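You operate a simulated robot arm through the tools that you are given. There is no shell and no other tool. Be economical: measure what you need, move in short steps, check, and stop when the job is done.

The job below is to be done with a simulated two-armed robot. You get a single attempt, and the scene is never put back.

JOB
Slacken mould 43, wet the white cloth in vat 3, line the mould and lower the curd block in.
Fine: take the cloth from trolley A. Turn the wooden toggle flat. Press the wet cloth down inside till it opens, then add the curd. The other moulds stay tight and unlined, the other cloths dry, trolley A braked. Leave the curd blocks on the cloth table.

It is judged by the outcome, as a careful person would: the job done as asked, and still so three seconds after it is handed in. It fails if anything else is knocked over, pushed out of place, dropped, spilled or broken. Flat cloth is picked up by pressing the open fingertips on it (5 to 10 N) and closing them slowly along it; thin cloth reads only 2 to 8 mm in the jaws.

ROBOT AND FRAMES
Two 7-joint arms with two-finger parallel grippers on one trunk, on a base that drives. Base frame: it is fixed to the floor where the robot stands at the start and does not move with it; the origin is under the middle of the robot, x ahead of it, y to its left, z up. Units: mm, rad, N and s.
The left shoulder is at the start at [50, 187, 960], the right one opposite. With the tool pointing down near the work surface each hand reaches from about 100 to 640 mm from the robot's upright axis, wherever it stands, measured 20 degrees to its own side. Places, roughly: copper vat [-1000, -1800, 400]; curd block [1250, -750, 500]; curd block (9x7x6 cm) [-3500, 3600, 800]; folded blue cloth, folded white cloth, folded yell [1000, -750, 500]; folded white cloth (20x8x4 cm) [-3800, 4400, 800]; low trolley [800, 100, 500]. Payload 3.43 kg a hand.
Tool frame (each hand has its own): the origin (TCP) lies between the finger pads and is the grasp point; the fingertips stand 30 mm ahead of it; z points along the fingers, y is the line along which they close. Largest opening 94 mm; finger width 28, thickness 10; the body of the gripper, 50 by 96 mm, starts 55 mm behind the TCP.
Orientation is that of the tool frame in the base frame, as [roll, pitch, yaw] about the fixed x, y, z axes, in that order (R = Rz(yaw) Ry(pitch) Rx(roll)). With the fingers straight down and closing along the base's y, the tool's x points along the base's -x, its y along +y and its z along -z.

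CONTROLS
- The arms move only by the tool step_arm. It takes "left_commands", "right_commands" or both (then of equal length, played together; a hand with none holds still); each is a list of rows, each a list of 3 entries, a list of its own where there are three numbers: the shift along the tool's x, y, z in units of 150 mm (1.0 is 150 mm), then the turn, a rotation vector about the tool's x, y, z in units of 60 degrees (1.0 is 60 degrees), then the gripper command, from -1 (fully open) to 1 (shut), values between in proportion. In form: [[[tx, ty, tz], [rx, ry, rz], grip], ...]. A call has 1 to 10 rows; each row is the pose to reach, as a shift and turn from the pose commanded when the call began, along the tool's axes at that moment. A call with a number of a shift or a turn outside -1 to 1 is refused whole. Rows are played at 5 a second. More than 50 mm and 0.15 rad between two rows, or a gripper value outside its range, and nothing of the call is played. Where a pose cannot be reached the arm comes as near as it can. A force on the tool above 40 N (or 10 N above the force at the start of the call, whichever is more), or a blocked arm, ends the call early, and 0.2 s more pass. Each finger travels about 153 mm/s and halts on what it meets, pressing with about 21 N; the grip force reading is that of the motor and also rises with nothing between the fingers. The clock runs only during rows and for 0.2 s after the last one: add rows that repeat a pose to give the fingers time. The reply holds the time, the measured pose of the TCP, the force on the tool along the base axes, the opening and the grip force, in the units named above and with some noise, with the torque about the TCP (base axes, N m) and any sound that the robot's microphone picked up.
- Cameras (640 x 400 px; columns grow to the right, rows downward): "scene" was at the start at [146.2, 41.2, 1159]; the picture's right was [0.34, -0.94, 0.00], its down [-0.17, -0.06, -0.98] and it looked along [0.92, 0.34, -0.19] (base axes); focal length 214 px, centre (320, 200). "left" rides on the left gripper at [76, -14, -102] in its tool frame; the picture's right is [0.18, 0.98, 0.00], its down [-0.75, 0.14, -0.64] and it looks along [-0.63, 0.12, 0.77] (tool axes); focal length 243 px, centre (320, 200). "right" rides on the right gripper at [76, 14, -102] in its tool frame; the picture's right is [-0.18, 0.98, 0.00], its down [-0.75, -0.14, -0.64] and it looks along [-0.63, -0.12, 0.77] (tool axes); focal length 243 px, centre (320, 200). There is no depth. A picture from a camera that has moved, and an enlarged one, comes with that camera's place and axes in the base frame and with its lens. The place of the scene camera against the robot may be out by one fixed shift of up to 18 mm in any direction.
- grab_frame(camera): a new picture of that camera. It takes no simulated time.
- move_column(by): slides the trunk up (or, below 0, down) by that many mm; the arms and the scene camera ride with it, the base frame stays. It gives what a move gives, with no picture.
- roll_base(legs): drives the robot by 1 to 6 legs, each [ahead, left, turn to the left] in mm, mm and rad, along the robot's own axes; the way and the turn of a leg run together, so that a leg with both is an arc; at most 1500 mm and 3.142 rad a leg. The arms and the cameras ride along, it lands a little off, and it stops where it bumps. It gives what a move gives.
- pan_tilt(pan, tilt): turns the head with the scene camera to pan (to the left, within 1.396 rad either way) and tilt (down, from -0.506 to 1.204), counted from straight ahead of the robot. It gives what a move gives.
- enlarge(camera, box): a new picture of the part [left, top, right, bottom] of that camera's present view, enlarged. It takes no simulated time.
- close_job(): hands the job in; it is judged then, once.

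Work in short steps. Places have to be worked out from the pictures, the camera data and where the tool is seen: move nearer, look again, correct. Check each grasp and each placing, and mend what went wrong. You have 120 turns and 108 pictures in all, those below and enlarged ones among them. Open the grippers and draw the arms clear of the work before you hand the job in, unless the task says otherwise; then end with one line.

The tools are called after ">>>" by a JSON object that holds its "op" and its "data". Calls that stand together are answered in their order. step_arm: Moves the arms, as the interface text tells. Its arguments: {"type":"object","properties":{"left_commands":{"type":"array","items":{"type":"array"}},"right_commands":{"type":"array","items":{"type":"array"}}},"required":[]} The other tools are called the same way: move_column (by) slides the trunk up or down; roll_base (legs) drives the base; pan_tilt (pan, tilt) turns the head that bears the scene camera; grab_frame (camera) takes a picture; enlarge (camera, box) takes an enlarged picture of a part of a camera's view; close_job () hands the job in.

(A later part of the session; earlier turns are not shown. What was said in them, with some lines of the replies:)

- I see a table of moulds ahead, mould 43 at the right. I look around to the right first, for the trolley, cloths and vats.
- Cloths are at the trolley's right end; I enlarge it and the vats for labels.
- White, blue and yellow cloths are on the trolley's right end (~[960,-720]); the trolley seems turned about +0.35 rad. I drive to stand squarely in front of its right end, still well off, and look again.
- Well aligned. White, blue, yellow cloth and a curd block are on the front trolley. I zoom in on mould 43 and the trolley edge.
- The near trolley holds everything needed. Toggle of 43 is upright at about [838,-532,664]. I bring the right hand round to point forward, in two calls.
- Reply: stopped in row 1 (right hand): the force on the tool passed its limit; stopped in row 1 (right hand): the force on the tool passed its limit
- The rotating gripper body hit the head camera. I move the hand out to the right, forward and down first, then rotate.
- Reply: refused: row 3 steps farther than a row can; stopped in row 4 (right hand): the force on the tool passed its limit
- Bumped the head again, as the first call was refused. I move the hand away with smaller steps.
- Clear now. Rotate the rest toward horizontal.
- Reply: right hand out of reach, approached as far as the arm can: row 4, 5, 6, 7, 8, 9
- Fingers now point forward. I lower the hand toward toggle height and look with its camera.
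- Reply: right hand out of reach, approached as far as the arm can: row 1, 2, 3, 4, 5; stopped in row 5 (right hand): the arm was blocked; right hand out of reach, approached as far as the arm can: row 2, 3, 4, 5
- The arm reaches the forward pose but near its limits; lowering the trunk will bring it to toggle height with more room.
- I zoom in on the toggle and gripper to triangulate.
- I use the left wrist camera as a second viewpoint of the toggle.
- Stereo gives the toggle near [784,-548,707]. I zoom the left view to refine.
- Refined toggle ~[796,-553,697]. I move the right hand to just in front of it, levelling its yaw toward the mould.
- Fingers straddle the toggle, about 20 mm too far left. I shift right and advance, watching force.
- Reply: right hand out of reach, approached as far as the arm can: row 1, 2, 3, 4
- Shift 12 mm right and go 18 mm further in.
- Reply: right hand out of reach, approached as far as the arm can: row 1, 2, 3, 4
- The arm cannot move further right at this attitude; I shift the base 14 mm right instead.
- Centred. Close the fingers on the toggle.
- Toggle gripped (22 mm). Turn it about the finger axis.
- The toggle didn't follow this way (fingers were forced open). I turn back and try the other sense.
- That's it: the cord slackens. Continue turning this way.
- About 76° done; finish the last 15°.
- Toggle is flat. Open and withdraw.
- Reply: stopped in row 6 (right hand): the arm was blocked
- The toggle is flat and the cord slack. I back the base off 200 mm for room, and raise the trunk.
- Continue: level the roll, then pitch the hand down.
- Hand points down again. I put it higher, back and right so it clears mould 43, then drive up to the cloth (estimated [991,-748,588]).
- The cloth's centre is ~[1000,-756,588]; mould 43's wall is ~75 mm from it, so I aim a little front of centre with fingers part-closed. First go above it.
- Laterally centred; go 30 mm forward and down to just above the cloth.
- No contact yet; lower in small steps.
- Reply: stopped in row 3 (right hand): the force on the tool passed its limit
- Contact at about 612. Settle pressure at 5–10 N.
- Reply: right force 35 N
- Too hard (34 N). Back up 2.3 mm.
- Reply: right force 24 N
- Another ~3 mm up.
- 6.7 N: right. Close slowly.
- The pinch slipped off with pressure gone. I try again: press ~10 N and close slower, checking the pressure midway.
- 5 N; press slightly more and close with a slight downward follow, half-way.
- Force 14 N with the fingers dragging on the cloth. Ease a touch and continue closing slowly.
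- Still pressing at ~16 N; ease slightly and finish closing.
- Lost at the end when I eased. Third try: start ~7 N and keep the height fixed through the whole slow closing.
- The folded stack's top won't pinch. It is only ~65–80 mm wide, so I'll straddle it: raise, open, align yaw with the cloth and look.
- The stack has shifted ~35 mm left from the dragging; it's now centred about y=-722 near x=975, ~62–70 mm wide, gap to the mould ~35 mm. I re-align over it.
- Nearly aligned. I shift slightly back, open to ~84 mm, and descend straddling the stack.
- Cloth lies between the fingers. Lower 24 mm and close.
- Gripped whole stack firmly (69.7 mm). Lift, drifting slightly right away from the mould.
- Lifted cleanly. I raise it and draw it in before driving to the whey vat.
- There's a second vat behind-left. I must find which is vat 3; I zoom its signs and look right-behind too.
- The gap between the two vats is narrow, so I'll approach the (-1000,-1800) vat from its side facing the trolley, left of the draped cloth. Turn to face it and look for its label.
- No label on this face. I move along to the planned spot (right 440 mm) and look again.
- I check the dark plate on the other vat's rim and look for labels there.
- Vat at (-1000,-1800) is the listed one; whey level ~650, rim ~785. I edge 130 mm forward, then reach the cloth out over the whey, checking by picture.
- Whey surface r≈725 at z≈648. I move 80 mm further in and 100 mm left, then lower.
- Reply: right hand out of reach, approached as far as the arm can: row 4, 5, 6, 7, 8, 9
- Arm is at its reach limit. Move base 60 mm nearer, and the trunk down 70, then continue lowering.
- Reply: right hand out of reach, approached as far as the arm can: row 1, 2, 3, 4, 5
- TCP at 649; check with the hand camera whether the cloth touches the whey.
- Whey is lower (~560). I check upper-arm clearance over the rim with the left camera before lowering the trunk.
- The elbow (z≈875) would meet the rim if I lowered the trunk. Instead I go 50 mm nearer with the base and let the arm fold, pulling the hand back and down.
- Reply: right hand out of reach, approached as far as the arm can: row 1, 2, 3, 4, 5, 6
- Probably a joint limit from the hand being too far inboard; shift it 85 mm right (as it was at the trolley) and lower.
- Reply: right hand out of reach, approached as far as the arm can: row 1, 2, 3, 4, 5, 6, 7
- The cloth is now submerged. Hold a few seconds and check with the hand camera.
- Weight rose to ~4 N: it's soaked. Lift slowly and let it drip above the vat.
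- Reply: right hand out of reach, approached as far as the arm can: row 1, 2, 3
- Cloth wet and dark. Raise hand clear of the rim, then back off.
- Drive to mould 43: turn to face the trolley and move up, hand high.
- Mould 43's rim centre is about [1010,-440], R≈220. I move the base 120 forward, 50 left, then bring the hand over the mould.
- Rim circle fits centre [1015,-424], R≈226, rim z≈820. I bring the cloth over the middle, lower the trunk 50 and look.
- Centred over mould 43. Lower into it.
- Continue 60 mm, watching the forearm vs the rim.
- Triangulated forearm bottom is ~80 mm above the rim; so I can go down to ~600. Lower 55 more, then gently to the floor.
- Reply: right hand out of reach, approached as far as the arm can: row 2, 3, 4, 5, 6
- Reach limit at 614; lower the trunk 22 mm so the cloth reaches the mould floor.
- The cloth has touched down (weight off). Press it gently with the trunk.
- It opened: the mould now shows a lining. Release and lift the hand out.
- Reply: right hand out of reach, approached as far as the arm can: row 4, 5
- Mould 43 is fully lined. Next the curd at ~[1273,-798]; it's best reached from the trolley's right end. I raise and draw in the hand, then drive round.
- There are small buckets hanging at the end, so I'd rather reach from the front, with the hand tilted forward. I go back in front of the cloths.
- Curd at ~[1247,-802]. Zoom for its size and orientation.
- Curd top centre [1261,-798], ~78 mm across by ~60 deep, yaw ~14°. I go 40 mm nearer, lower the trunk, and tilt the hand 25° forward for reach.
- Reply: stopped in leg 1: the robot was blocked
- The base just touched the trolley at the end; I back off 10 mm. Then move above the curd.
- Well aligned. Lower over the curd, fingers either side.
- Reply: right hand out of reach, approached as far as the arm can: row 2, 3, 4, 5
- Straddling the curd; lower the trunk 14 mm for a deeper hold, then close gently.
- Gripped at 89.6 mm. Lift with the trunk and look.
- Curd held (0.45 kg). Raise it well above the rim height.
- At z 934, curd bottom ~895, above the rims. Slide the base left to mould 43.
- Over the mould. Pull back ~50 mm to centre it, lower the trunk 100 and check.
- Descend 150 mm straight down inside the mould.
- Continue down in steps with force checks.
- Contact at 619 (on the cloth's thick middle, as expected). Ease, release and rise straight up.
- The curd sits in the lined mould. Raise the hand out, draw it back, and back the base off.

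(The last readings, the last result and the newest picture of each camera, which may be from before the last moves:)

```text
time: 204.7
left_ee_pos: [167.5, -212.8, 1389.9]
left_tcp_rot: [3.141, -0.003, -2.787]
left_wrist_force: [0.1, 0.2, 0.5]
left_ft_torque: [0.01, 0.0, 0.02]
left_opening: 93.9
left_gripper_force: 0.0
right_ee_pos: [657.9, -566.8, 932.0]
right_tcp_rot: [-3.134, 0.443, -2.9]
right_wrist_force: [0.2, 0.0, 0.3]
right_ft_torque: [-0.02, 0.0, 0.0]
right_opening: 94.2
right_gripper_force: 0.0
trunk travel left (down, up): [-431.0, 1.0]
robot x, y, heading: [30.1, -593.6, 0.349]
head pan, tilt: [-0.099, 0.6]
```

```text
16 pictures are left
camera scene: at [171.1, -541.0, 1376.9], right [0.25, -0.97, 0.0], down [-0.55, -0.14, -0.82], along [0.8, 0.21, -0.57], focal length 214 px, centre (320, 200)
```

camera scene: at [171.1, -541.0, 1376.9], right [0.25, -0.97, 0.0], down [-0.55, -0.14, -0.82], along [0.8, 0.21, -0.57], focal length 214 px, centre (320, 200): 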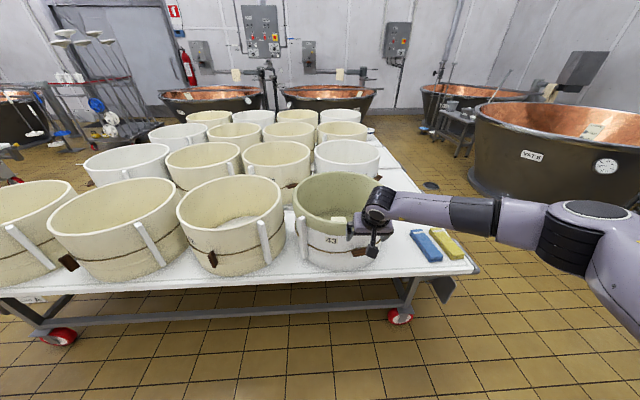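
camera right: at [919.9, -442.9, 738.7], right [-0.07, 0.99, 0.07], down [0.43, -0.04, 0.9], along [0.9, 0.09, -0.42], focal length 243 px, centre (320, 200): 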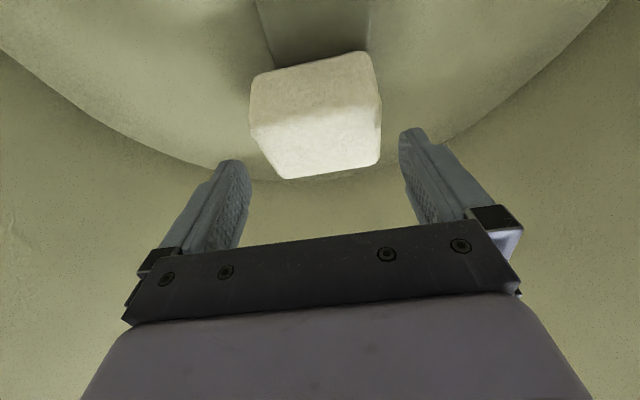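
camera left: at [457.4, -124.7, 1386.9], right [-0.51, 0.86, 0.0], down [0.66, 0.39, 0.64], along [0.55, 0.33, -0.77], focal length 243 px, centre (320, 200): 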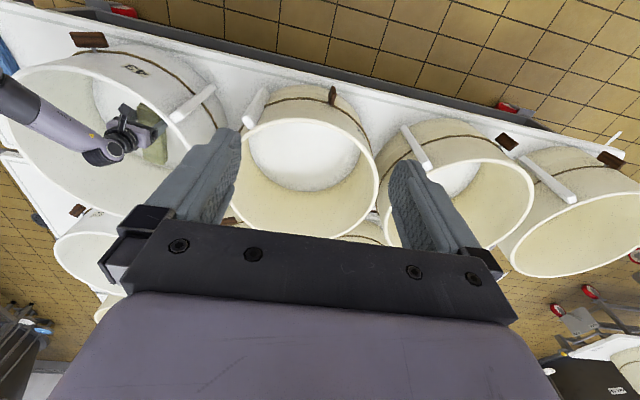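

Everything looks in place. I check the trolley's label, the toggle and the curd.

>>> {"op": "enlarge", "data": {"camera": "scene", "box": [0, 250, 140, 350]}}

>>> {"op": "enlarge", "data": {"camera": "scene", "box": [270, 150, 430, 330]}}

```text
4.00 times, centred on (70, 300) of scene
camera zoom: at [171.1, -541.0, 1376.9], right [0.25, -0.97, 0.0], down [-0.55, -0.14, -0.82], along [0.8, 0.21, -0.57], focal length 858 px, centre (1320, -200)
```

zoom: 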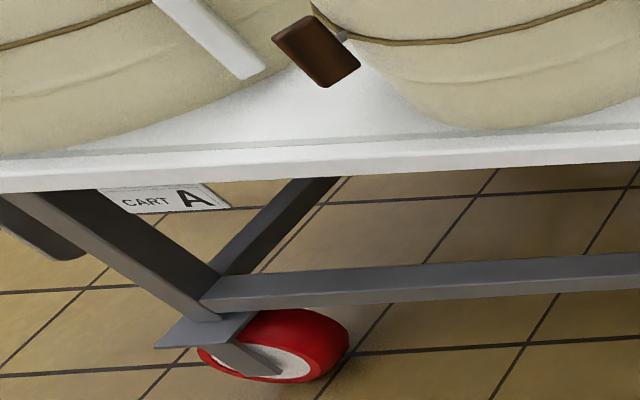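

```text
2.22 times, centred on (350, 240) of scene
camera zoom: at [171.1, -541.0, 1376.9], right [0.25, -0.97, 0.0], down [-0.55, -0.14, -0.82], along [0.8, 0.21, -0.57], focal length 477 px, centre (253, 111)
```

zoom: 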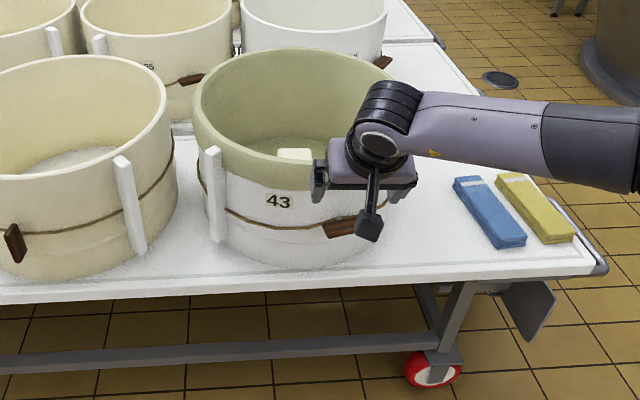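

This is cart A. The toggle is flat, the mould is lined with the curd inside, and the hands are open and clear, so I hand the job in.

>>> {"op": "close_job", "data": {}}

```text
The job is handed in.
```

Mould 43 is slackened with its toggle turned flat, lined with the wetted white cloth from trolley A, and the curd block is inside on the cloth. I could not find a number on the vat I used, so taking it as vat 3 rests on its listed place [-1000, -1800]. The base also lightly touched trolley A once; I backed off and saw nothing out of place.
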